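You operate a simulated robot arm through the tools that you are given. There is no shell and no other tool.

You are at the controls of a simulated robot arm. One attempt, no reset.

JOB
Swap the black nest collar on the tilt cradle for the blue one and turn both catches shut.
Fine: the black collar goes on the yellow spot of the shelf.

The check looks at the end state, three seconds after you hand in, the way a careful person would. Anything else that was tipped, shoved, dropped, spilled or broken makes it a failure.

ROBOT AND FRAMES
A 6-joint arm with a two-finger gripper, fixed in place. Base frame: the origin is at the foot of the arm, x ahead of it, y to its left, z up; the work surface is at about z = 912. Readings come in mm, degrees, newtons and seconds.
Its first joint turns from -166.0 to 166.0 degrees. Payload 2.45 kg.
The TCP is the grasp point between the finger pads, 20 mm short of the fingertips. In the tool frame z runs along the fingers and y along their closing line. The gripper opens to 140 mm. The gripper's body begins 168 mm behind the TCP.
Orientation is that of the tool frame in the base frame, as a unit quaternion [w, x, y, z]. With the fingers straight down and closing along the base's y, the tool's x points along the base's -x, its y along +y and its z along -z.

CONTROLS
- The arm moves only by the tool apply_moves. Its argument "plan" is a list of rows, each a list of 2 entries, a list of its own where there are three numbers: the shift along the base's x, y, z in units of 20 mm (1.0 is 20 mm), then the turn, a rotation vector about the base's x, y, z in units of 4 degrees (1.0 is 4 degrees). In form: [[[x, y, z], [wx, wy, wz]], ...]. A call has 1 to 20 rows; each row shifts and turns the commanded pose from where the row before left it. "gripper" is the closure in counts, from 0 (fully open) to 255 (shut), set as the call begins (left out, the last holds). A call with a number of a shift or a turn outside -1 to 1 is refused whole. Each row takes 0.2 s and may step no farther than 50 mm and 8.6 degrees from the row before; otherwise, or with a gripper value out of range, the whole call is refused. Where a pose cannot be reached the arm comes as near as it can. A force on the tool above 40 N (or 10 N above the force at the start of the call, whichever is more), or a blocked arm, ends the call early, and 0.2 s more pass. The fingers move at their own pace (about 45 mm/s each) and stop on an object; they squeeze with about 37 N. The grip force told is the motor's: it shows also when the fingers shut on nothing. Time passes only in rows, and 0.2 s behind the last, so rows that do not move let the fingers close. It gives the time, the measured TCP pose, the force on the tool (base axes), the opening and the grip force at its end, in the units of the frame above (readings bear some noise), with the torque about the TCP (base axes, N m) and any sound that the robot's microphone picked up, and new pictures: "pictures" is both (left out), scene, wrist or none.
- Cameras (640 x 400 px; columns grow to the right, rows downward): "scene" is fixed at [40.7, 649.9, 1839.2]; the picture's right is [-0.24, -0.97, 0.00], its down [-0.68, 0.17, -0.72] and it looks along [0.70, -0.17, -0.70] (base axes); focal length 340 px, centre (320, 200). "wrist" rides on the gripper at [78, 11, -209] in the tool frame; the picture's right is [-0.14, 0.99, 0.00], its down [-0.92, -0.13, -0.37] and it looks along [-0.37, -0.05, 0.93] (tool axes); focal length 280 px, centre (320, 200). There is no depth. A picture from a camera that has moved, and an enlarged one, comes with that camera's place and axes in the base frame and with its lens. The place of the scene camera against the robot may be out by one fixed shift of up to 18 mm in any direction.
- zoom(camera, box): a new picture of the part [left, top, right, bottom] of that camera's present view, enlarged. No time passes.
- finish_job(): hands the job in; it is judged then, once.

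Places have to be worked out from the pictures, the camera data and where the tool is seen. Open the gripper and draw the arm clear of the work before you hand the job in, unless the task says otherwise.

The tools are called after "Request:" as name(argument=value, ...) on one line, values as JSON. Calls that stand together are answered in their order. apply_moves: Moves the arm, as the interface text tells. Its arguments: {"type":"object","properties":{"plan":{"type":"array","items":{"type":"array"}},"gripper":{"type":"number"},"pictures":{"type":"string","enum":["both","scene","wrist","none"]}},"required":["plan"]} The other tools are called the same way: zoom (camera, box) takes an enlarged picture of a part of a camera's view; finish_job () hands the job in.

At the start:

```text
time: 0.0
tool_pos: [624.4, 133.2, 1452.4]
ee_rot: [-0.001, 0.001, 1.0, 0.0]
contact_force: [0.2, 0.1, -0.1]
wrist_torque: [0.02, 0.01, 0.01]
opening: 140.0
finger_force: 0.1
```

scene: 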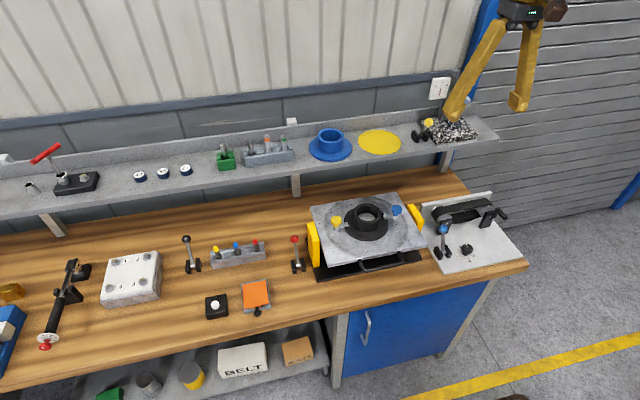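
wrist: 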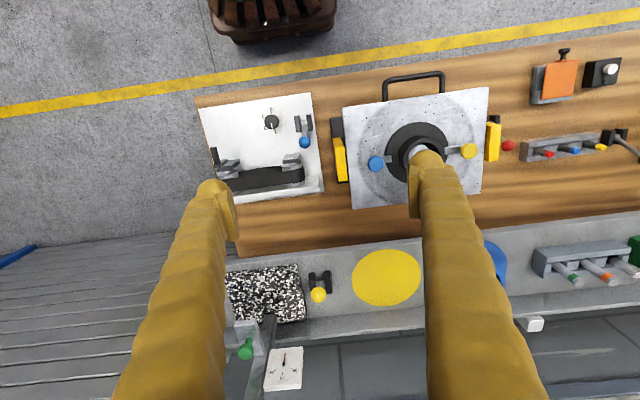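

I start by looking closely at the cradle, the shelf and the surroundings with enlarged pictures before moving.

Request:
zoom(camera="scene", box=[280, 170, 440, 290])

Request:
zoom(camera="scene", box=[280, 100, 500, 200])

Request:
zoom(camera="wrist", box=[320, 60, 520, 220])

Request:
zoom(camera="scene", box=[160, 220, 320, 320])

```text
3.33 times, centred on (360, 230) of scene
camera zoom: at [40.7, 649.9, 1839.2], right [-0.24, -0.97, 0.0], down [-0.68, 0.17, -0.72], along [0.7, -0.17, -0.7], focal length 1135 px, centre (187, 100)
```

zoom: 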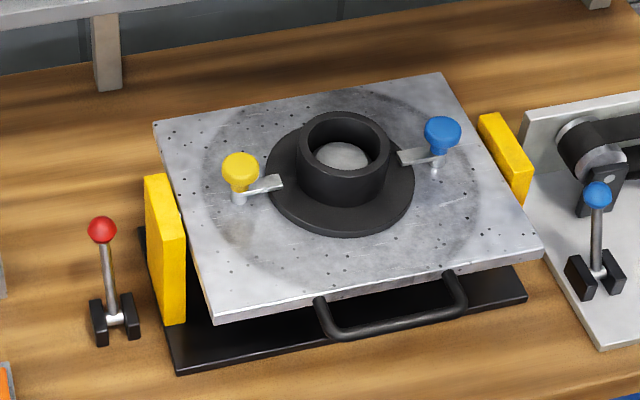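

```text
2.91 times, centred on (390, 150) of scene
camera zoom: at [40.7, 649.9, 1839.2], right [-0.24, -0.97, 0.0], down [-0.68, 0.17, -0.72], along [0.7, -0.17, -0.7], focal length 990 px, centre (116, 346)
```

zoom: 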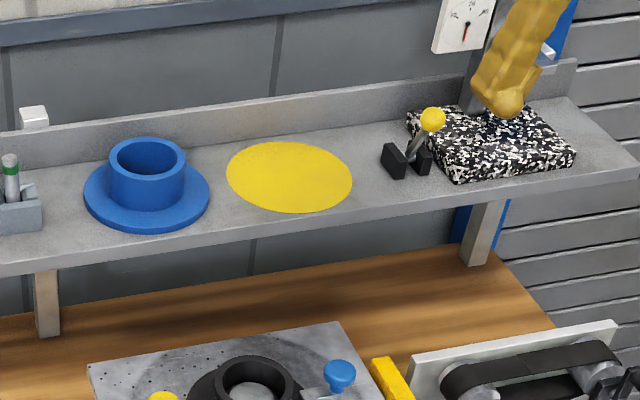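

```text
2.50 times, centred on (420, 140) of wrist
camera zoom: at [544.7, 144.2, 1660.6], right [0.14, 0.99, 0.0], down [0.92, -0.13, 0.37], along [0.37, -0.05, -0.93], focal length 701 px, centre (70, 350)
```

zoom: 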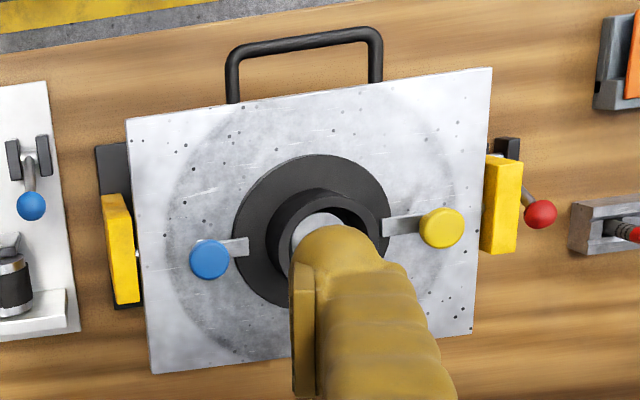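

```text
4.00 times, centred on (240, 270) of scene
camera zoom: at [40.7, 649.9, 1839.2], right [-0.24, -0.97, 0.0], down [-0.68, 0.17, -0.72], along [0.7, -0.17, -0.7], focal length 1362 px, centre (640, -80)
```

zoom: 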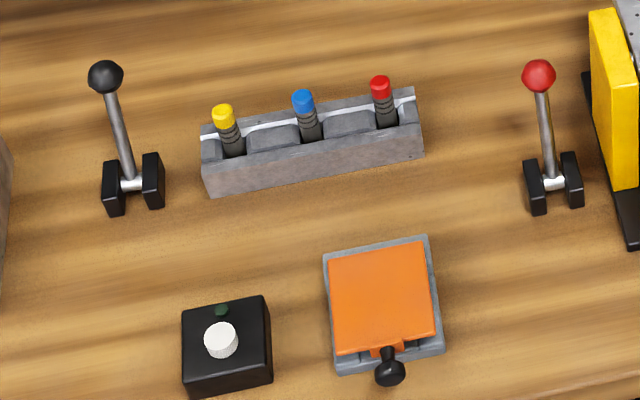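

The cradle seems to sit near (700, 335) with a tilted plate, and the yellow spot near (926, 230, 1180). I move to above the near side of the cradle for a closer wrist view.

Request:
apply_moves(plan=[[[0.1, 1, -0.5], [0, 0, 0]], [[0.1, 1, -0.5], [0, 0, 0]], [[0.1, 1, -0.5], [0, 0, 0]], [[0.1, 1, -0.5], [0, 0, 0]], [[0.1, 1, -0.5], [0, 0, 0]], [[0.1, 1, -0.5], [0, 0, 0]], [[0.1, 1, -0.5], [0, 0, 0]], [[0.1, 1, -0.5], [0, 0, 0]], [[0.1, 1, -0.5], [0, 0, 0]], [[0.1, 1, -0.5], [0, 0, 0]]], pictures="both")

```text
time: 2.2
tool_pos: [641.1, 334.0, 1349.4]
ee_rot: [0.001, 0.001, 1.0, 0.0]
contact_force: [-0.8, -0.7, 0.0]
wrist_torque: [0.01, 0.02, -0.01]
opening: 140.0
finger_force: 0.1
camera wrist: at [563.4, 344.1, 1557.6], right [0.14, 0.99, 0.0], down [0.92, -0.13, 0.37], along [0.37, -0.05, -0.93], focal length 280 px, centre (320, 200)
```

scene: 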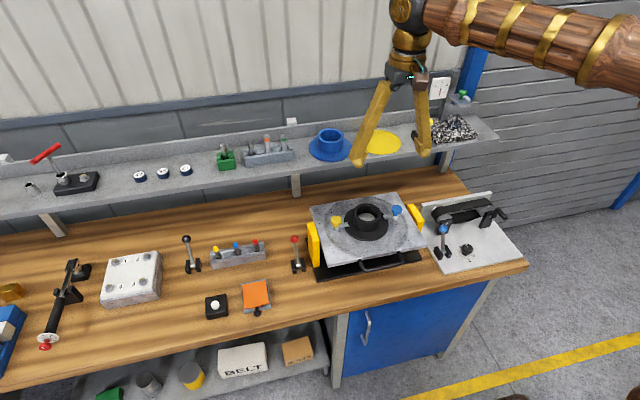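
wrist: 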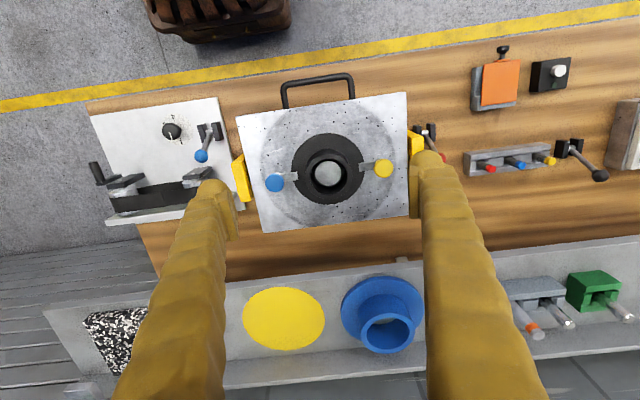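

The wrist camera now sees the cradle from above; I enlarge it to read pixel places of the plate, collar, catches and shelf items.

Request:
zoom(camera="wrist", box=[220, 60, 440, 240])

Request:
zoom(camera="wrist", box=[220, 240, 440, 390])

```text
2.22 times, centred on (330, 150) of wrist
camera zoom: at [563.4, 344.1, 1557.6], right [0.14, 0.99, 0.0], down [0.92, -0.13, 0.37], along [0.37, -0.05, -0.93], focal length 623 px, centre (298, 311)
```

zoom: 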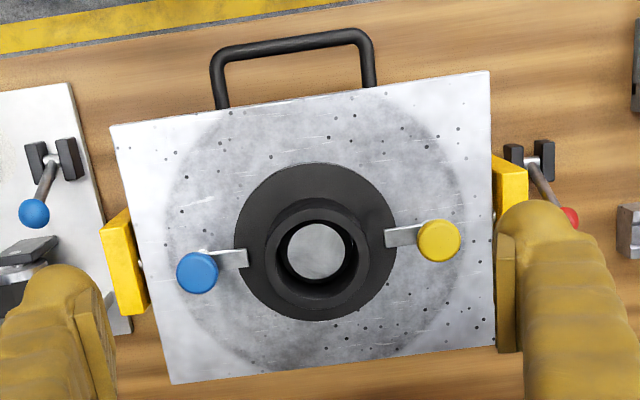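

```text
2.67 times, centred on (330, 315) of wrist
camera zoom: at [563.4, 344.1, 1557.6], right [0.14, 0.99, 0.0], down [0.92, -0.13, 0.37], along [0.37, -0.05, -0.93], focal length 748 px, centre (293, -107)
```

zoom: 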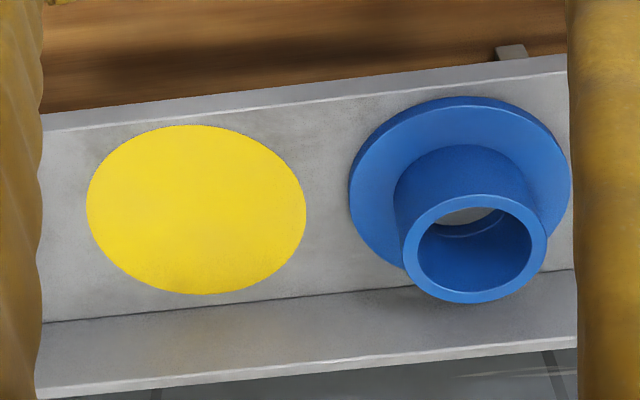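

I enlarge the two catches to see how their arms sit over the collar's flange.

Request:
zoom(camera="wrist", box=[340, 140, 410, 190])

Request:
zoom(camera="wrist", box=[255, 150, 325, 200])

Request:
zoom(camera="scene", box=[320, 185, 410, 245])

```text
8.00 times, centred on (375, 165) of wrist
camera zoom: at [563.4, 344.1, 1557.6], right [0.14, 0.99, 0.0], down [0.92, -0.13, 0.37], along [0.37, -0.05, -0.93], focal length 2243 px, centre (-120, 480)
```

zoom: 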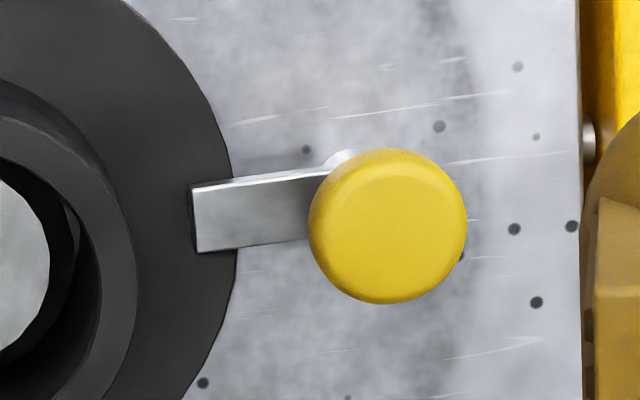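

```text
8.00 times, centred on (290, 175) of wrist
camera zoom: at [563.4, 344.1, 1557.6], right [0.14, 0.99, 0.0], down [0.92, -0.13, 0.37], along [0.37, -0.05, -0.93], focal length 2243 px, centre (560, 400)
```

zoom: 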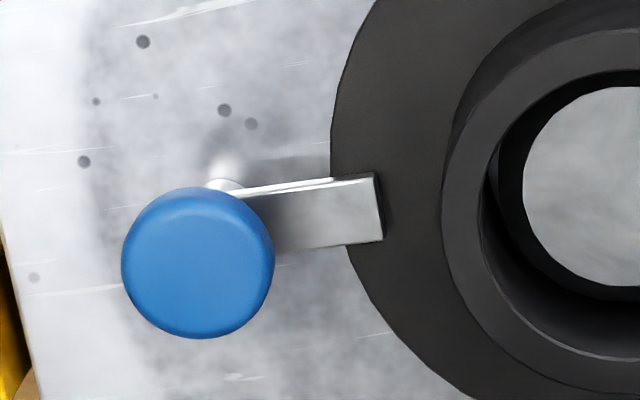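

```text
6.67 times, centred on (365, 215) of scene
camera zoom: at [40.7, 649.9, 1839.2], right [-0.24, -0.97, 0.0], down [-0.68, 0.17, -0.72], along [0.7, -0.17, -0.7], focal length 2269 px, centre (20, 100)
```

zoom: 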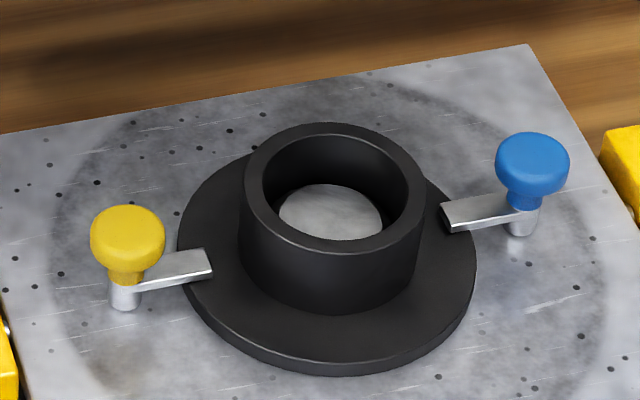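

The plate triangulates to about z = 1031, level, spanning x 592–830 and y 187–495, with the collar near (708, 341) and the knobs at about (710, 437) and (710, 242). I move above the yellow catch while yawing the tool −90° so the fingers will straddle the knob along x, and preset a ~70 mm opening.

Request:
apply_moves(plan=[[[0.172, 0.2575, -0.35], [0, 0, -1]], [[0.172, 0.2575, -0.35], [0, 0, -1]], [[0.172, 0.2575, -0.35], [0, 0, -1]], [[0.172, 0.2575, -0.35], [0, 0, -1]], [[0.172, 0.2575, -0.35], [0, 0, -1]], [[0.172, 0.2575, -0.35], [0, 0, -1]], [[0.172, 0.2575, -0.35], [0, 0, -1]], [[0.172, 0.2575, -0.35], [0, 0, -1]], [[0.172, 0.2575, -0.35], [0, 0, -1]], [[0.172, 0.2575, -0.35], [0, 0, -1]], [[0.172, 0.2575, -0.35], [0, 0, -1]], [[0.172, 0.2575, -0.35], [0, 0, -1]], [[0.172, 0.2575, -0.35], [0, 0, -1]], [[0.172, 0.2575, -0.35], [0, 0, -1]], [[0.172, 0.2575, -0.35], [0, 0, -1]], [[0.172, 0.2575, -0.35], [0, 0, -1]], [[0.172, 0.2575, -0.35], [0, 0, -1]], [[0.172, 0.2575, -0.35], [0, 0, -1]], [[0.172, 0.2575, -0.35], [0, 0, -1]], [[0.172, 0.2575, -0.35], [0, 0, -1]]], gripper=128, pictures="none")

Request:
apply_moves(plan=[[[0, 0, 0], [0, 0, -1]], [[0, 0, 0], [0, 0, -1]], [[0, 0, 0], [0, 0, -0.5]]], pictures="both")

```text
time: 6.4
tool_pos: [711.1, 438.0, 1209.9]
ee_rot: [0.0, 0.644, 0.765, 0.0]
contact_force: [-1.2, 0.4, -0.3]
wrist_torque: [-0.02, -0.02, 0.02]
opening: 69.9
finger_force: 0.0
```

```text
time: 7.2
tool_pos: [711.1, 437.6, 1212.2]
ee_rot: [0.001, 0.708, 0.707, 0.0]
contact_force: [-0.6, 0.5, 0.4]
wrist_torque: [0.02, 0.01, -0.01]
opening: 69.5
finger_force: 0.0
camera wrist: at [722.5, 515.7, 1420.6], right [0.99, -0.14, 0.0], down [-0.13, -0.92, 0.37], along [-0.05, -0.37, -0.93], focal length 280 px, centre (320, 200)
```

scene: 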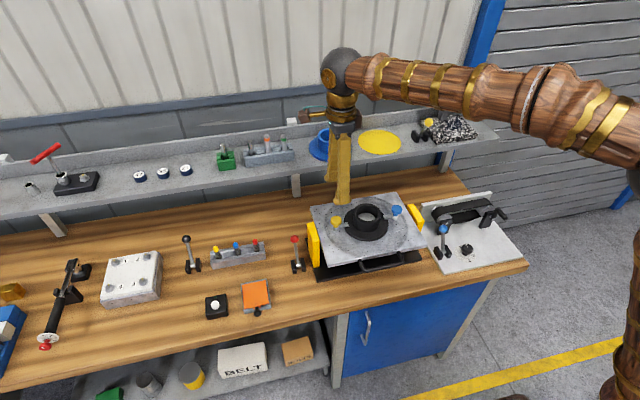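
wrist: 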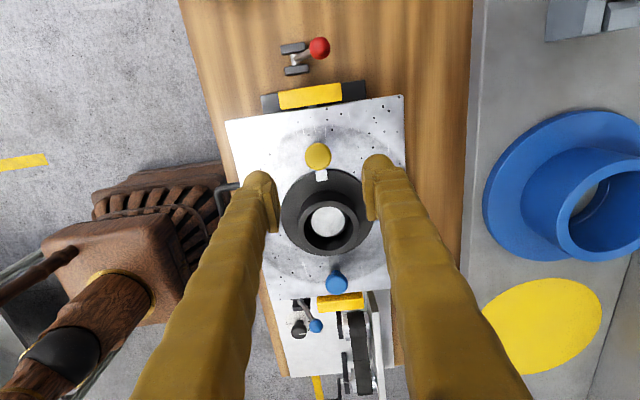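

The fingers now straddle the yellow knob in x; knob centre reads about (710, 438, 1074). I descend to about z = 1120 and look again before closing.

Request:
apply_moves(plan=[[[0, 0, -0.9], [0, 0, 0]], [[0, 0, -0.9], [0, 0, 0]], [[0, 0, -0.9], [0, 0, 0]], [[0, 0, -0.9], [0, 0, 0]], [[0, 0, -0.9], [0, 0, 0]], [[0, 0, 0], [0, 0, 0]]], pictures="both")

Request:
zoom(camera="wrist", box=[240, 80, 400, 180])

Request:
zoom(camera="scene", box=[310, 170, 420, 250])

```text
time: 8.6
tool_pos: [711.6, 438.2, 1120.9]
ee_rot: [0.0, 0.708, 0.706, -0.001]
contact_force: [-0.3, 0.5, -0.6]
wrist_torque: [-0.03, 0.0, 0.04]
opening: 69.8
finger_force: 0.0
camera wrist: at [722.1, 515.7, 1330.2], right [0.99, -0.14, 0.0], down [-0.13, -0.92, 0.37], along [-0.05, -0.37, -0.93], focal length 280 px, centre (320, 200)
```

scene: 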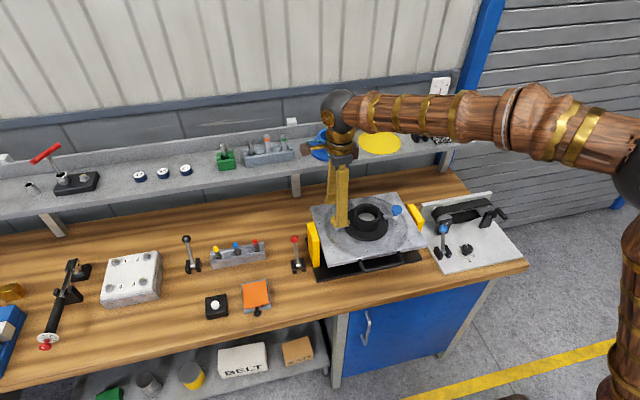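
wrist: 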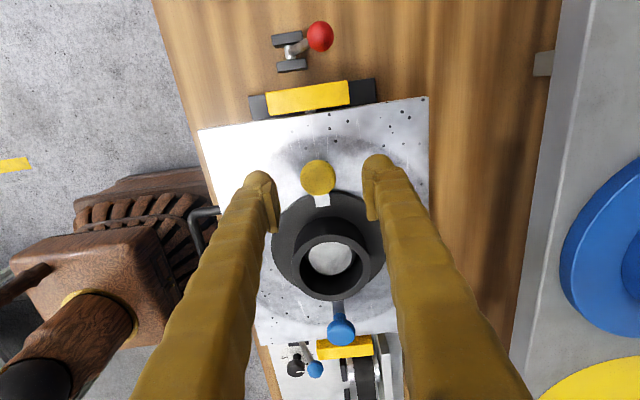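

```text
4.00 times, centred on (320, 130) of wrist
camera zoom: at [722.1, 515.7, 1330.2], right [0.99, -0.14, 0.0], down [-0.13, -0.92, 0.37], along [-0.05, -0.37, -0.93], focal length 1122 px, centre (320, 480)
```

zoom: 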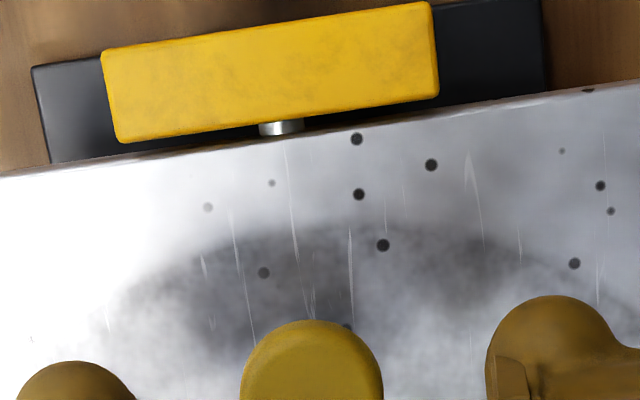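

```text
5.00 times, centred on (365, 210) of scene
camera zoom: at [40.7, 649.9, 1839.2], right [-0.24, -0.97, 0.0], down [-0.68, 0.17, -0.72], along [0.7, -0.17, -0.7], focal length 1702 px, centre (95, 150)
```

zoom: 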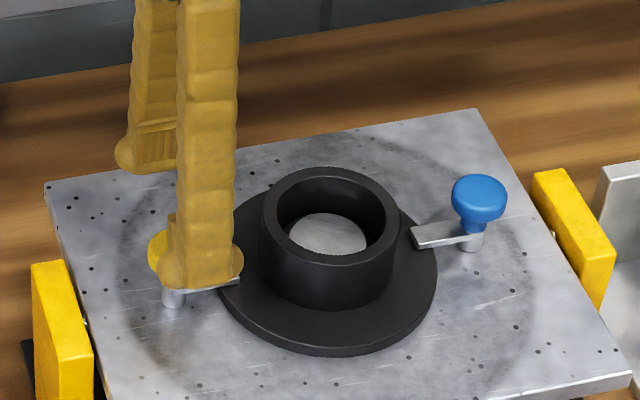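

The knob's top triangulates to about (710, 439, 1084), and the pivot pins sit at x ≈ 710, so vertical loads at the knob will not tilt the plate. I lower the fingers around the knob to z ≈ 1074 and close.

Request:
apply_moves(plan=[[[-0.06, 0.03, -0.8], [0, 0, 0]], [[0, 0, -0.8], [0, 0, 0]], [[0, 0, -0.75], [0, 0, 0]], [[0, 0, 0], [0, 0, 0]]], pictures="none")

Request:
apply_moves(plan=[[[0, 0, 0], [0, 0, 0]], [[0, 0, 0], [0, 0, 0]], [[0, 0, 0], [0, 0, 0]], [[0, 0, 0], [0, 0, 0]]], gripper=255, pictures="both")

Request:
zoom(camera="scene", box=[310, 170, 420, 250])

```text
time: 9.6
tool_pos: [712.1, 440.6, 1075.7]
ee_rot: [0.0, 0.708, 0.706, 0.0]
contact_force: [-0.5, -0.1, 0.2]
wrist_torque: [0.03, 0.01, -0.02]
opening: 69.7
finger_force: 0.1
```

```text
time: 10.8
tool_pos: [710.6, 439.9, 1076.0]
ee_rot: [0.0, 0.707, 0.708, -0.002]
contact_force: [-9.3, -0.2, 3.3]
wrist_torque: [0.0, 0.01, 0.01]
opening: 29.8
finger_force: 45.5
stopped in row 4: the force on the tool passed its limit at 42 N (the readings are from after the stop); the commanded pose is now the measured one
camera wrist: at [720.9, 517.6, 1284.9], right [0.99, -0.14, 0.0], down [-0.13, -0.92, 0.37], along [-0.05, -0.37, -0.93], focal length 280 px, centre (320, 200)
```

scene: 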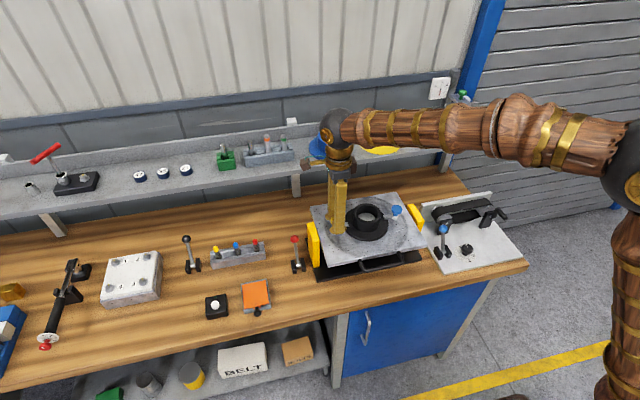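
wrist: 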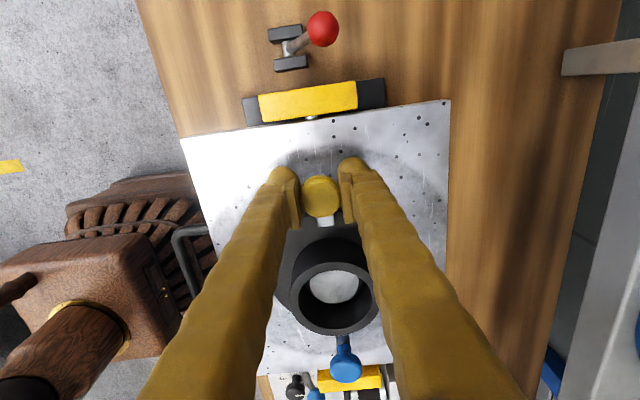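

```text
5.00 times, centred on (365, 210) of scene
camera zoom: at [40.7, 649.9, 1839.2], right [-0.24, -0.97, 0.0], down [-0.68, 0.17, -0.72], along [0.7, -0.17, -0.7], focal length 1702 px, centre (95, 150)
```

zoom: 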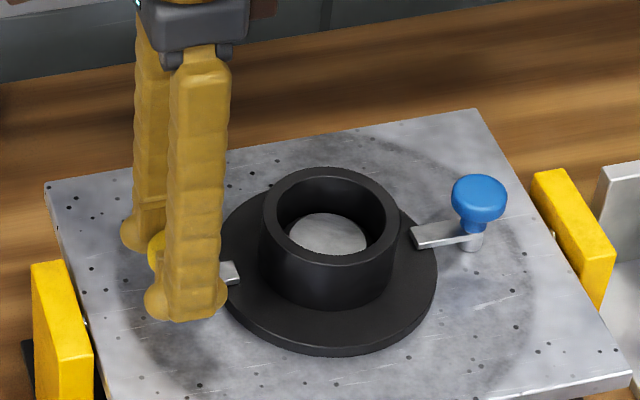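

The fingers hold the knob (about 30 mm across) with a small −x residual load. I nudge 0.5 mm toward −x and try a gentle 8° twist counter-clockwise, watching torque.

Request:
apply_moves(plan=[[[-0.03, 0, 0], [0, 0, 0]], [[0, 0, 0], [0, 0, 0.5]], [[0, 0, 0], [0, 0, 0.5]], [[0, 0, 0], [0, 0, 0.5]], [[0, 0, 0], [0, 0, 0.5]]], pictures="both")

Request:
zoom(camera="wrist", box=[260, 140, 400, 240])

```text
time: 11.9
tool_pos: [709.9, 439.6, 1075.9]
ee_rot: [-0.001, 0.656, 0.755, -0.002]
contact_force: [-5.9, -1.0, 0.4]
wrist_torque: [0.12, 0.02, -0.05]
opening: 29.4
finger_force: 44.9
camera wrist: at [709.5, 518.4, 1284.8], right [1.0, 0.0, 0.0], down [0.0, -0.93, 0.37], along [0.0, -0.37, -0.93], focal length 280 px, centre (320, 200)
```

scene: 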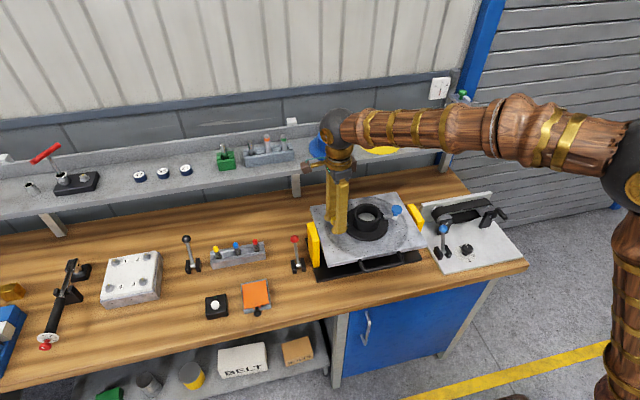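
wrist: 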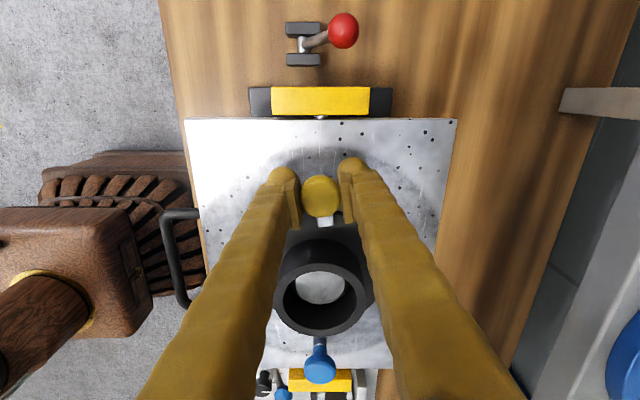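

```text
4.00 times, centred on (330, 190) of wrist
camera zoom: at [709.5, 518.4, 1284.8], right [1.0, 0.0, 0.0], down [0.0, -0.93, 0.37], along [0.0, -0.37, -0.93], focal length 1122 px, centre (280, 240)
```

zoom: 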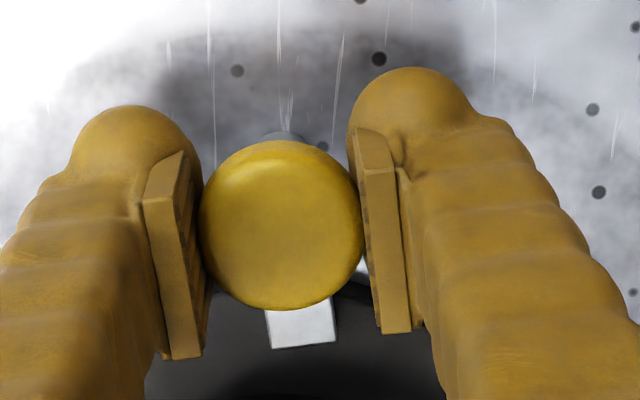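

The arm of the yellow catch has turned with the knob (tip shifted toward +x) at almost no torque. I continue twisting counter-clockwise in steps.

Request:
apply_moves(plan=[[[-0.02, 0, 0], [0, 0, 1]], [[0, 0, 0], [0, 0, 1]], [[0, 0, 0], [0, 0, 1]], [[0, 0, 0], [0, 0, 1]], [[0, 0, 0], [0, 0, 1]], [[0, 0, 0], [0, 0, 1]], [[0, 0, 0], [0, 0, 1]], [[0, 0, 0], [0, 0, 1]], [[0, 0, 0], [0, 0, 1]], [[0, 0, 0], [0, 0, 1]]], pictures="wrist")

Request:
zoom(camera="wrist", box=[260, 140, 400, 240])

```text
time: 14.2
tool_pos: [709.1, 439.7, 1076.5]
ee_rot: [0.0, 0.358, 0.934, -0.001]
contact_force: [-16.7, -12.0, 5.7]
wrist_torque: [-0.02, 0.22, -0.04]
opening: 29.9
finger_force: 44.7
camera wrist: at [657.6, 499.7, 1284.8], right [0.76, 0.64, 0.0], down [0.6, -0.71, 0.37], along [0.24, -0.29, -0.93], focal length 280 px, centre (320, 200)
```

wrist: 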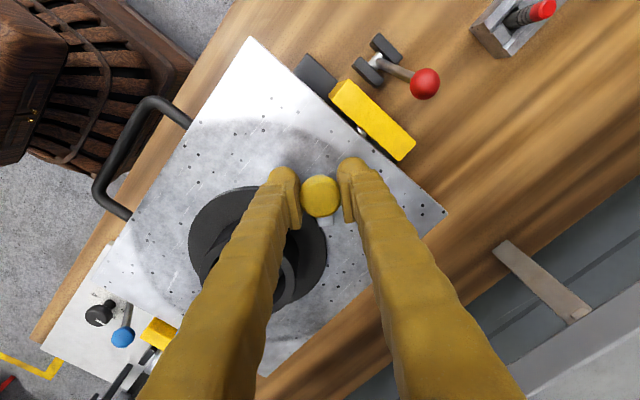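

```text
4.00 times, centred on (330, 190) of wrist
camera zoom: at [657.6, 499.7, 1284.8], right [0.76, 0.64, 0.0], down [0.6, -0.71, 0.37], along [0.24, -0.29, -0.93], focal length 1122 px, centre (280, 240)
```

zoom: 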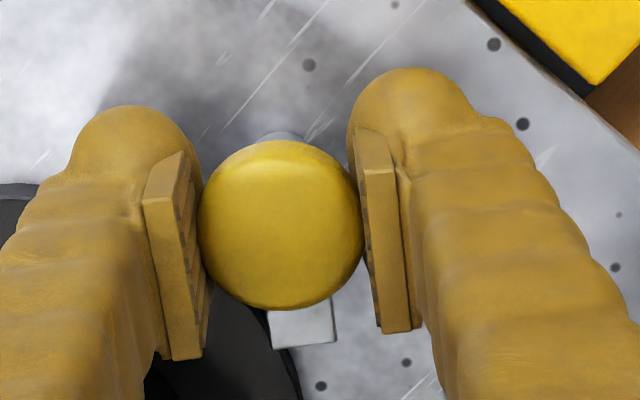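

The catch is following the fingers (about 48° so far), with a mild side load showing the true axis is slightly toward −x, −y. I correct by under a millimetre and turn the remaining ~40°.

Request:
apply_moves(plan=[[[-0.04, -0.03, 0], [0, 0, 0]], [[0, 0, 0], [0, 0, 1]], [[0, 0, 0], [0, 0, 1]], [[0, 0, 0], [0, 0, 1]], [[0, 0, 0], [0, 0, 1]], [[0, 0, 0], [0, 0, 1]], [[0, 0, 0], [0, 0, 1]], [[0, 0, 0], [0, 0, 1]], [[0, 0, 0], [0, 0, 1]], [[0, 0, 0], [0, 0, 1]], [[0, 0, 0], [0, 0, 1]]], pictures="wrist")

Request:
zoom(camera="wrist", box=[260, 140, 400, 240])

```text
time: 16.6
tool_pos: [707.6, 437.9, 1076.0]
ee_rot: [0.001, 0.018, 1.0, -0.002]
contact_force: [1.7, -29.5, 10.8]
wrist_torque: [-0.1, -0.09, -0.04]
opening: 29.7
finger_force: 45.1
camera wrist: at [629.7, 451.9, 1284.7], right [0.17, 0.99, 0.0], down [0.92, -0.16, 0.37], along [0.36, -0.07, -0.93], focal length 280 px, centre (320, 200)
```

wrist: 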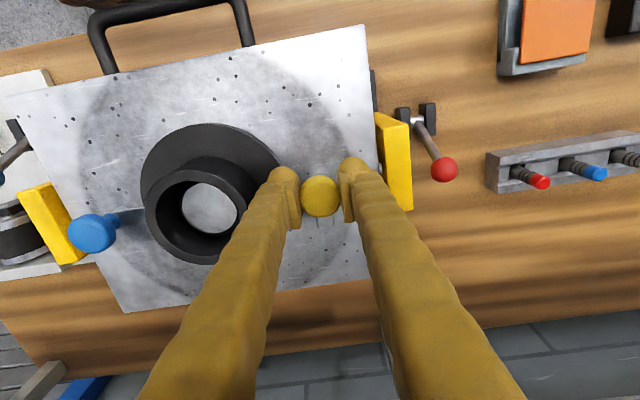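

```text
4.00 times, centred on (330, 190) of wrist
camera zoom: at [629.7, 451.9, 1284.7], right [0.17, 0.99, 0.0], down [0.92, -0.16, 0.37], along [0.36, -0.07, -0.93], focal length 1122 px, centre (280, 240)
```

zoom: 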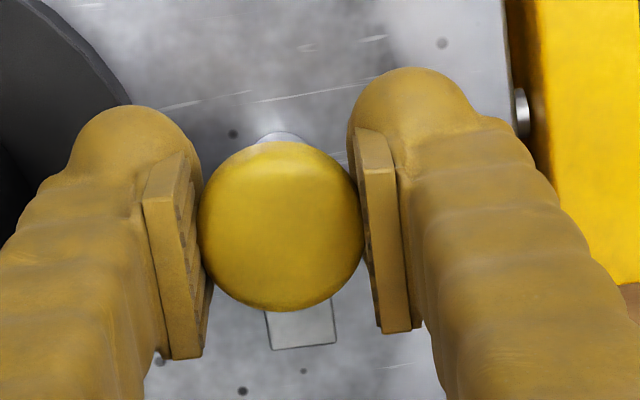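

The yellow catch's arm now points +x, clear of the flange; the side load says its axis is about (707.7, 436.5). I relieve the load, open to ~50 mm and rise.

Request:
apply_moves(plan=[[[0, -0.06, 0], [0, 0, 0]], [[0, 0, 0], [0, 0, 0]]], pictures="none")

Request:
apply_moves(plan=[[[0, 0, 0], [0, 0, 0]], [[0, 0, 0], [0, 0, 0]], [[0, 0, 0], [0, 0, 0]]], gripper=164, pictures="wrist")

```text
time: 17.1
tool_pos: [708.6, 439.0, 1075.4]
ee_rot: [0.001, 0.017, 1.0, -0.001]
contact_force: [-6.0, -9.1, 15.3]
wrist_torque: [-0.05, 0.12, 0.04]
opening: 29.9
finger_force: 45.2
```

```text
time: 17.9
tool_pos: [709.2, 437.4, 1075.6]
ee_rot: [0.001, 0.018, 1.0, -0.002]
contact_force: [-0.4, 0.8, 0.7]
wrist_torque: [0.04, -0.02, 0.0]
opening: 50.0
finger_force: 0.0
camera wrist: at [630.0, 451.3, 1284.1], right [0.17, 0.98, 0.0], down [0.92, -0.16, 0.37], along [0.36, -0.07, -0.93], focal length 280 px, centre (320, 200)
```

wrist: 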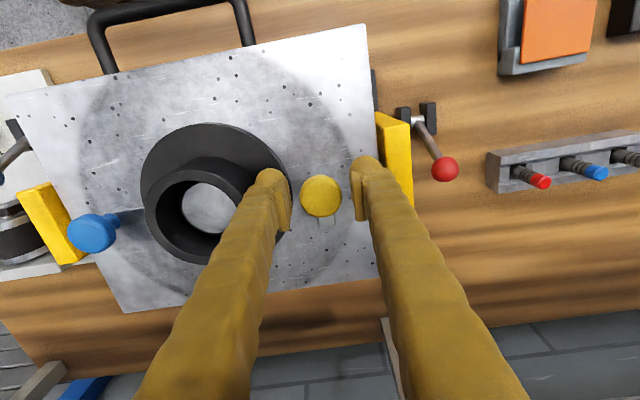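

Released cleanly with no residual force. I rise, traverse to above the blue knob at about (708, 243.5), and yaw −88° so the fingers straddle it along x.

Request:
apply_moves(plan=[[[0, 0, 1], [0, 0, 0]], [[0, 0, 1], [0, 0, 0]], [[0, 0, 1], [0, 0, 0]], [[0, 0, 1], [0, 0, 0]], [[0, 0, 0.5], [0, 0, -0.5]], [[0, 0, 0], [0, 0, -0.5]], [[0, 0, 0], [0, 0, -0.5]], [[0, 0, 0], [0, 0, -0.5]]], pictures="none")

Request:
apply_moves(plan=[[[0, -0.485, 0], [0, 0, -1]], [[0, -0.485, 0], [0, 0, -1]], [[0, -0.485, 0], [0, 0, -1]], [[0, -0.485, 0], [0, 0, -1]], [[0, -0.485, 0], [0, 0, -1]], [[0, -0.485, 0], [0, 0, -1]], [[0, -0.485, 0], [0, 0, -1]], [[0, -0.485, 0], [0, 0, -1]], [[0, -0.485, 0], [0, 0, -1]], [[0, -0.485, 0], [0, 0, -1]], [[0, -0.485, 0], [0, 0, -1]], [[0, -0.485, 0], [0, 0, -1]], [[0, -0.485, 0], [0, 0, -1]], [[0, -0.485, 0], [0, 0, -1]], [[0, -0.485, 0], [0, 0, -1]], [[0, -0.485, 0], [0, 0, -1]], [[0, -0.485, 0], [0, 0, -1]], [[0, -0.485, 0], [0, 0, -1]], [[0, -0.485, 0], [0, 0, -1]], [[0, -0.485, 0], [0, 0, -1]]], pictures="both")

Request:
zoom(camera="scene", box=[310, 170, 420, 250])

```text
time: 19.8
tool_pos: [707.8, 437.0, 1165.0]
ee_rot: [0.0, 0.088, 0.996, -0.002]
contact_force: [-0.7, -1.1, -0.2]
wrist_torque: [0.01, 0.01, 0.03]
opening: 49.8
finger_force: 0.1
```

```text
time: 23.9
tool_pos: [708.0, 244.1, 1165.2]
ee_rot: [0.001, 0.707, 0.707, -0.001]
contact_force: [0.7, 0.1, -0.2]
wrist_torque: [0.0, 0.01, -0.02]
opening: 49.8
finger_force: 0.1
camera wrist: at [719.2, 322.2, 1373.4], right [0.99, -0.14, 0.0], down [-0.13, -0.92, 0.37], along [-0.05, -0.37, -0.93], focal length 280 px, centre (320, 200)
```

scene: 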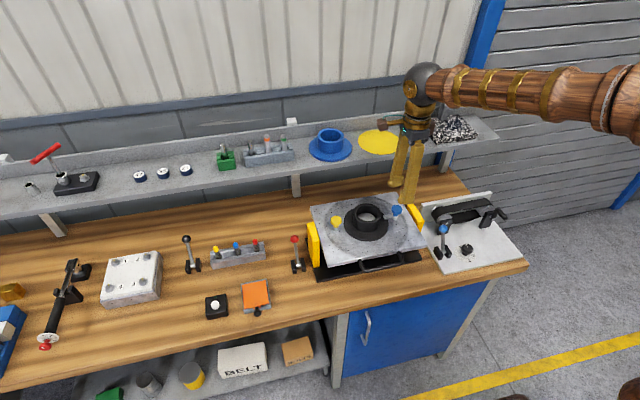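
wrist: 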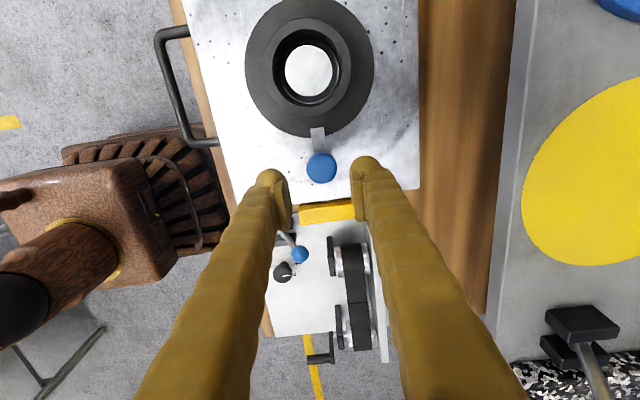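

```text
5.00 times, centred on (365, 210) of scene
camera zoom: at [40.7, 649.9, 1839.2], right [-0.24, -0.97, 0.0], down [-0.68, 0.17, -0.72], along [0.7, -0.17, -0.7], focal length 1702 px, centre (95, 150)
```

zoom: 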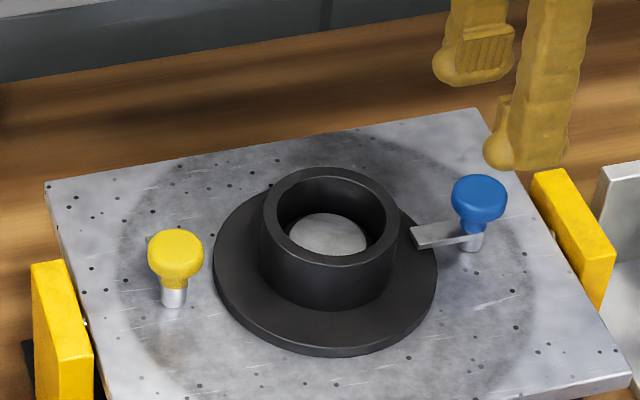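

The scene shows the yellow catch open, arm pointing away, and the fingers are centred over the blue knob at about (709, 244). I descend to the same gripping height (1076) and close.

Request:
apply_moves(plan=[[[0, 0, -0.9], [0, 0, 0]], [[0, 0, -0.9], [0, 0, 0]], [[0, 0, -0.9], [0, 0, 0]], [[0, 0, -0.9], [0, 0, 0]], [[0, 0, -0.85], [0, 0, 0]], [[0, 0, 0], [0, 0, 0]]], pictures="wrist")

Request:
apply_moves(plan=[[[0, 0, 0], [0, 0, 0]], [[0, 0, 0], [0, 0, 0]], [[0, 0, 0], [0, 0, 0]]], gripper=255, pictures="wrist")

```text
time: 25.4
tool_pos: [707.7, 244.7, 1073.7]
ee_rot: [0.0, 0.707, 0.707, -0.001]
contact_force: [0.2, -0.1, -0.2]
wrist_torque: [0.02, 0.0, 0.02]
opening: 50.1
finger_force: 0.0
camera wrist: at [719.4, 321.9, 1283.1], right [0.99, -0.14, 0.0], down [-0.13, -0.92, 0.37], along [-0.05, -0.37, -0.93], focal length 280 px, centre (320, 200)
```

wrist: 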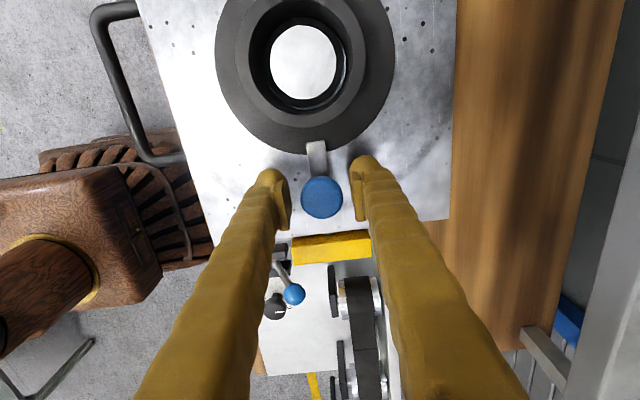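

```text
time: 26.1
tool_pos: [709.2, 244.6, 1073.5]
ee_rot: [0.0, 0.708, 0.706, -0.001]
contact_force: [25.2, 1.0, -6.8]
wrist_torque: [-0.03, -0.07, 0.02]
opening: 30.0
finger_force: 38.9
camera wrist: at [720.1, 321.8, 1283.3], right [0.99, -0.14, 0.0], down [-0.13, -0.92, 0.37], along [-0.05, -0.37, -0.93], focal length 280 px, centre (320, 200)
```

wrist: 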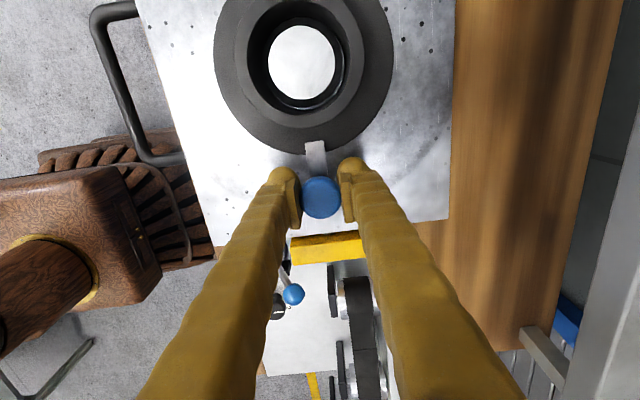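

Gripped with +25 N in x, so the blue axis is about 1.2 mm further in +x. I shift by that and twist counter-clockwise, first 8°.

Request:
apply_moves(plan=[[[0.06, 0, 0], [0, 0, 0]], [[0, 0, 0], [0, 0, 0]], [[0, 0, 0], [0, 0, 0.5]], [[0, 0, 0], [0, 0, 0.5]], [[0, 0, 0], [0, 0, 0.5]], [[0, 0, 0], [0, 0, 0.5]]], pictures="wrist")

Request:
zoom(camera="wrist", box=[250, 100, 410, 240])

```text
time: 27.4
tool_pos: [709.3, 243.3, 1074.5]
ee_rot: [-0.001, 0.672, 0.74, -0.003]
contact_force: [4.8, 6.5, -4.8]
wrist_torque: [-0.06, 0.02, -0.03]
opening: 29.9
finger_force: 45.0
stopped in row 5: the force on the tool passed its limit at 41 N (the readings are from after the stop); the commanded pose is now the measured one
camera wrist: at [713.1, 322.5, 1283.4], right [1.0, -0.04, 0.0], down [-0.04, -0.93, 0.37], along [-0.02, -0.37, -0.93], focal length 280 px, centre (320, 200)
```

wrist: 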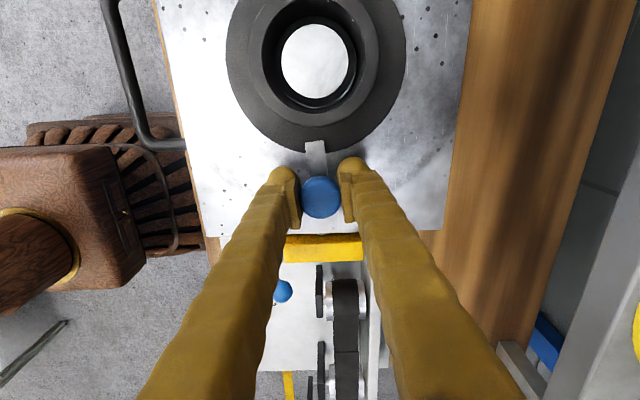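

```text
2.86 times, centred on (330, 170) of wrist
camera zoom: at [713.1, 322.5, 1283.4], right [1.0, -0.04, 0.0], down [-0.04, -0.93, 0.37], along [-0.02, -0.37, -0.93], focal length 801 px, centre (291, 286)
```

zoom: 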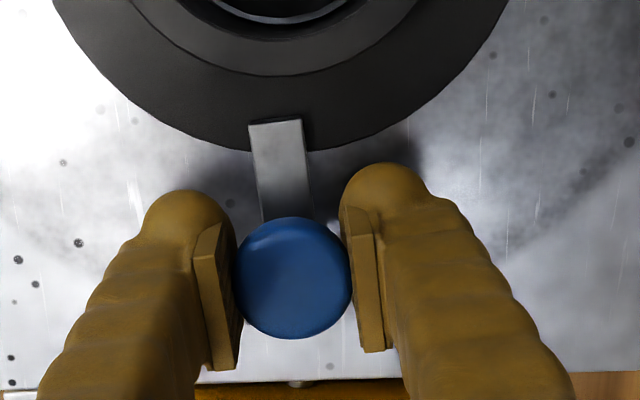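

The blue catch's arm has turned about 6° with the knob, and the stop seems to be a transient side load; forces are now small. I carry on counter-clockwise in small steps.

Request:
apply_moves(plan=[[[0.01, 0.02, 0], [0, 0, 0.5]], [[0, 0, 0], [0, 0, 0.5]], [[0, 0, 0], [0, 0, 0.5]], [[0, 0, 0], [0, 0, 0.5]], [[0, 0, 0], [0, 0, 0.5]], [[0, 0, 0], [0, 0, 0.5]]], pictures="wrist")

Request:
zoom(camera="wrist", box=[250, 100, 410, 240])

```text
time: 28.8
tool_pos: [709.0, 243.9, 1075.0]
ee_rot: [-0.001, 0.592, 0.806, -0.003]
contact_force: [-6.0, -9.6, 0.1]
wrist_torque: [-0.11, 0.05, -0.04]
opening: 29.9
finger_force: 45.0
camera wrist: at [696.5, 321.8, 1283.4], right [0.99, 0.17, -0.01], down [0.16, -0.92, 0.37], along [0.06, -0.37, -0.93], focal length 280 px, centre (320, 200)
```

wrist: 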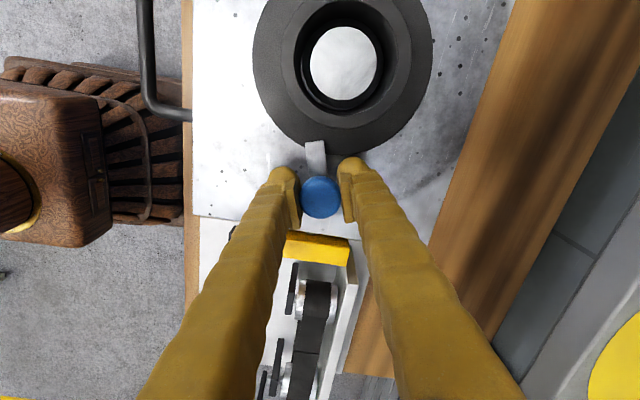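

```text
2.86 times, centred on (330, 170) of wrist
camera zoom: at [696.5, 321.8, 1283.4], right [0.99, 0.17, -0.01], down [0.16, -0.92, 0.37], along [0.06, -0.37, -0.93], focal length 801 px, centre (291, 286)
```

zoom: 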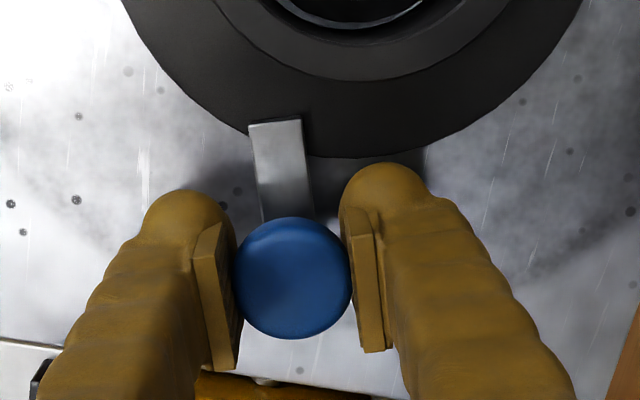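

The catch is following. I continue with a slight correction, about 36° more, then check.

Request:
apply_moves(plan=[[[-0.01, -0.02, 0], [0, 0, 0.8]], [[0, 0, 0], [0, 0, 0.8]], [[0, 0, 0], [0, 0, 0.8]], [[0, 0, 0], [0, 0, 0.8]], [[0, 0, 0], [0, 0, 0.8]], [[0, 0, 0], [0, 0, 0.8]], [[0, 0, 0], [0, 0, 0.8]], [[0, 0, 0], [0, 0, 0.8]], [[0, 0, 0], [0, 0, 0.8]], [[0, 0, 0], [0, 0, 0.8]], [[0, 0, 0], [0, 0, 0.8]]], pictures="wrist")

```text
time: 31.1
tool_pos: [709.5, 243.6, 1074.6]
ee_rot: [0.0, 0.328, 0.945, -0.004]
contact_force: [-2.9, -1.4, 2.6]
wrist_torque: [-0.01, 0.07, -0.01]
opening: 29.4
finger_force: 45.0
stopped in row 11: the force on the tool passed its limit at 41 N (the readings are from after the stop); the commanded pose is now the measured one
camera wrist: at [653.9, 301.0, 1283.6], right [0.72, 0.69, -0.01], down [0.65, -0.67, 0.37], along [0.25, -0.27, -0.93], focal length 280 px, centre (320, 200)
```

wrist: 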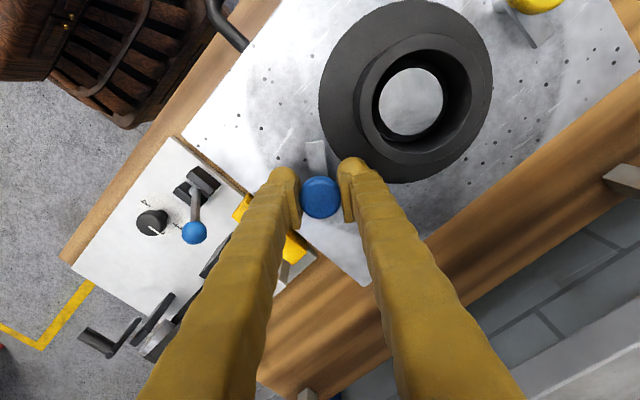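

At about 52° open now; side forces relaxed after the stop. I continue the remaining ~38° in steps.

Request:
apply_moves(plan=[[[0, 0, 0], [0, 0, 0.8]], [[0, 0, 0], [0, 0, 0.8]], [[0, 0, 0], [0, 0, 0.8]], [[0, 0, 0], [0, 0, 0.8]], [[0, 0, 0], [0, 0, 0.8]], [[0, 0, 0], [0, 0, 0.8]]], pictures="none")

Request:
apply_moves(plan=[[[0, 0, 0], [0, 0, 0.8]], [[0, 0, 0], [0, 0, 0.8]], [[0, 0, 0], [0, 0, 0.8]], [[0, 0, 0], [0, 0, 0.8]], [[0, 0, 0], [0, 0, 0.6]]], pictures="wrist")

```text
time: 32.5
tool_pos: [707.9, 242.4, 1075.5]
ee_rot: [0.0, 0.165, 0.986, -0.004]
contact_force: [2.1, 3.9, -15.0]
wrist_torque: [-0.02, -0.08, 0.0]
opening: 29.7
finger_force: 44.7
```

```text
time: 33.7
tool_pos: [707.8, 243.1, 1074.6]
ee_rot: [0.0, 0.034, 0.999, -0.005]
contact_force: [-7.3, -32.1, -2.3]
wrist_torque: [-0.12, 0.21, -0.01]
opening: 29.9
finger_force: 45.3
camera wrist: at [629.8, 259.5, 1283.7], right [0.2, 0.98, -0.01], down [0.91, -0.19, 0.37], along [0.36, -0.08, -0.93], focal length 280 px, centre (320, 200)
```

wrist: 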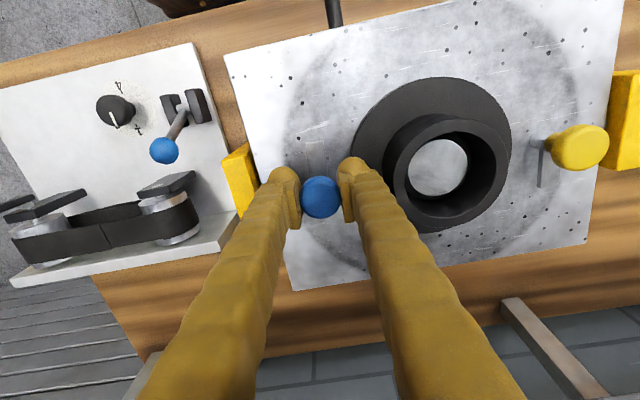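

About 86° turned. I relieve the −y load, open to 50 mm and rise to look at both catches.

Request:
apply_moves(plan=[[[0, -0.07, 0], [0, 0, 0]], [[0, 0, 0], [0, 0, 0]]], pictures="none")

Request:
apply_moves(plan=[[[0, 0, 0], [0, 0, 0]], [[0, 0, 0], [0, 0, 0]], [[0, 0, 0], [0, 0, 0]], [[0, 0, 0.8], [0, 0, 0]], [[0, 0, 1], [0, 0, 0]], [[0, 0, 1], [0, 0, 0]], [[0, 0, 1], [0, 0, 0]], [[0, 0, 1], [0, 0, 0]], [[0, 0, 1], [0, 0, 0]], [[0, 0, 0], [0, 0, 0]]], gripper=164, pictures="both")

Request:
zoom(camera="scene", box=[310, 170, 420, 250])

Request:
zoom(camera="wrist", box=[240, 60, 560, 260])

```text
time: 34.3
tool_pos: [707.8, 242.7, 1074.2]
ee_rot: [0.0, 0.034, 0.999, -0.003]
contact_force: [-18.2, -17.6, -0.2]
wrist_torque: [-0.03, 0.59, 0.0]
opening: 29.6
finger_force: 45.6
```

```text
time: 36.5
tool_pos: [708.8, 241.1, 1191.5]
ee_rot: [0.0, 0.035, 0.999, -0.003]
contact_force: [-0.2, -0.4, -0.4]
wrist_torque: [-0.02, 0.02, -0.01]
opening: 50.2
finger_force: 0.0
camera wrist: at [630.7, 258.8, 1399.6], right [0.2, 0.98, -0.01], down [0.91, -0.19, 0.37], along [0.36, -0.08, -0.93], focal length 280 px, centre (320, 200)
```

scene: 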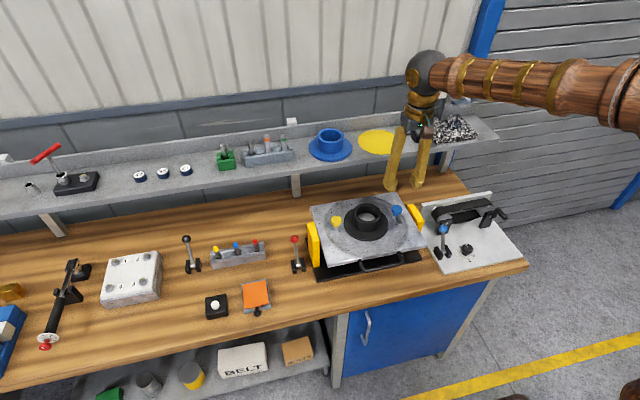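
wrist: 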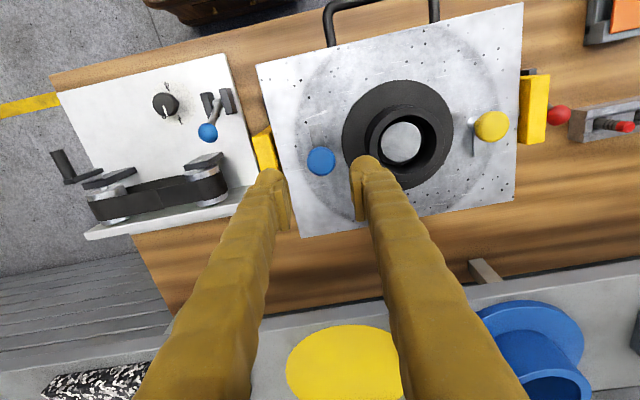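

```text
5.00 times, centred on (365, 210) of scene
camera zoom: at [40.7, 649.9, 1839.2], right [-0.24, -0.97, 0.0], down [-0.68, 0.17, -0.72], along [0.7, -0.17, -0.7], focal length 1702 px, centre (95, 150)
```

zoom: 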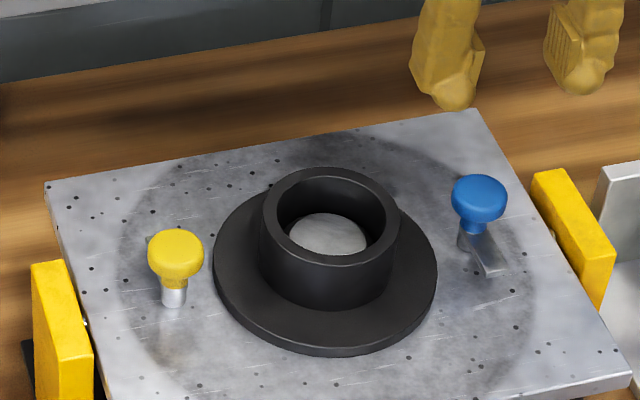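

```text
2.00 times, centred on (400, 160) of wrist
camera zoom: at [630.7, 258.8, 1399.6], right [0.2, 0.98, -0.01], down [0.91, -0.19, 0.37], along [0.36, -0.08, -0.93], focal length 561 px, centre (160, 280)
```

zoom: 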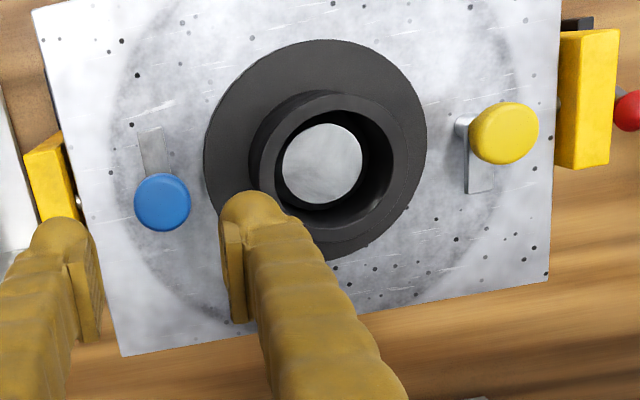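

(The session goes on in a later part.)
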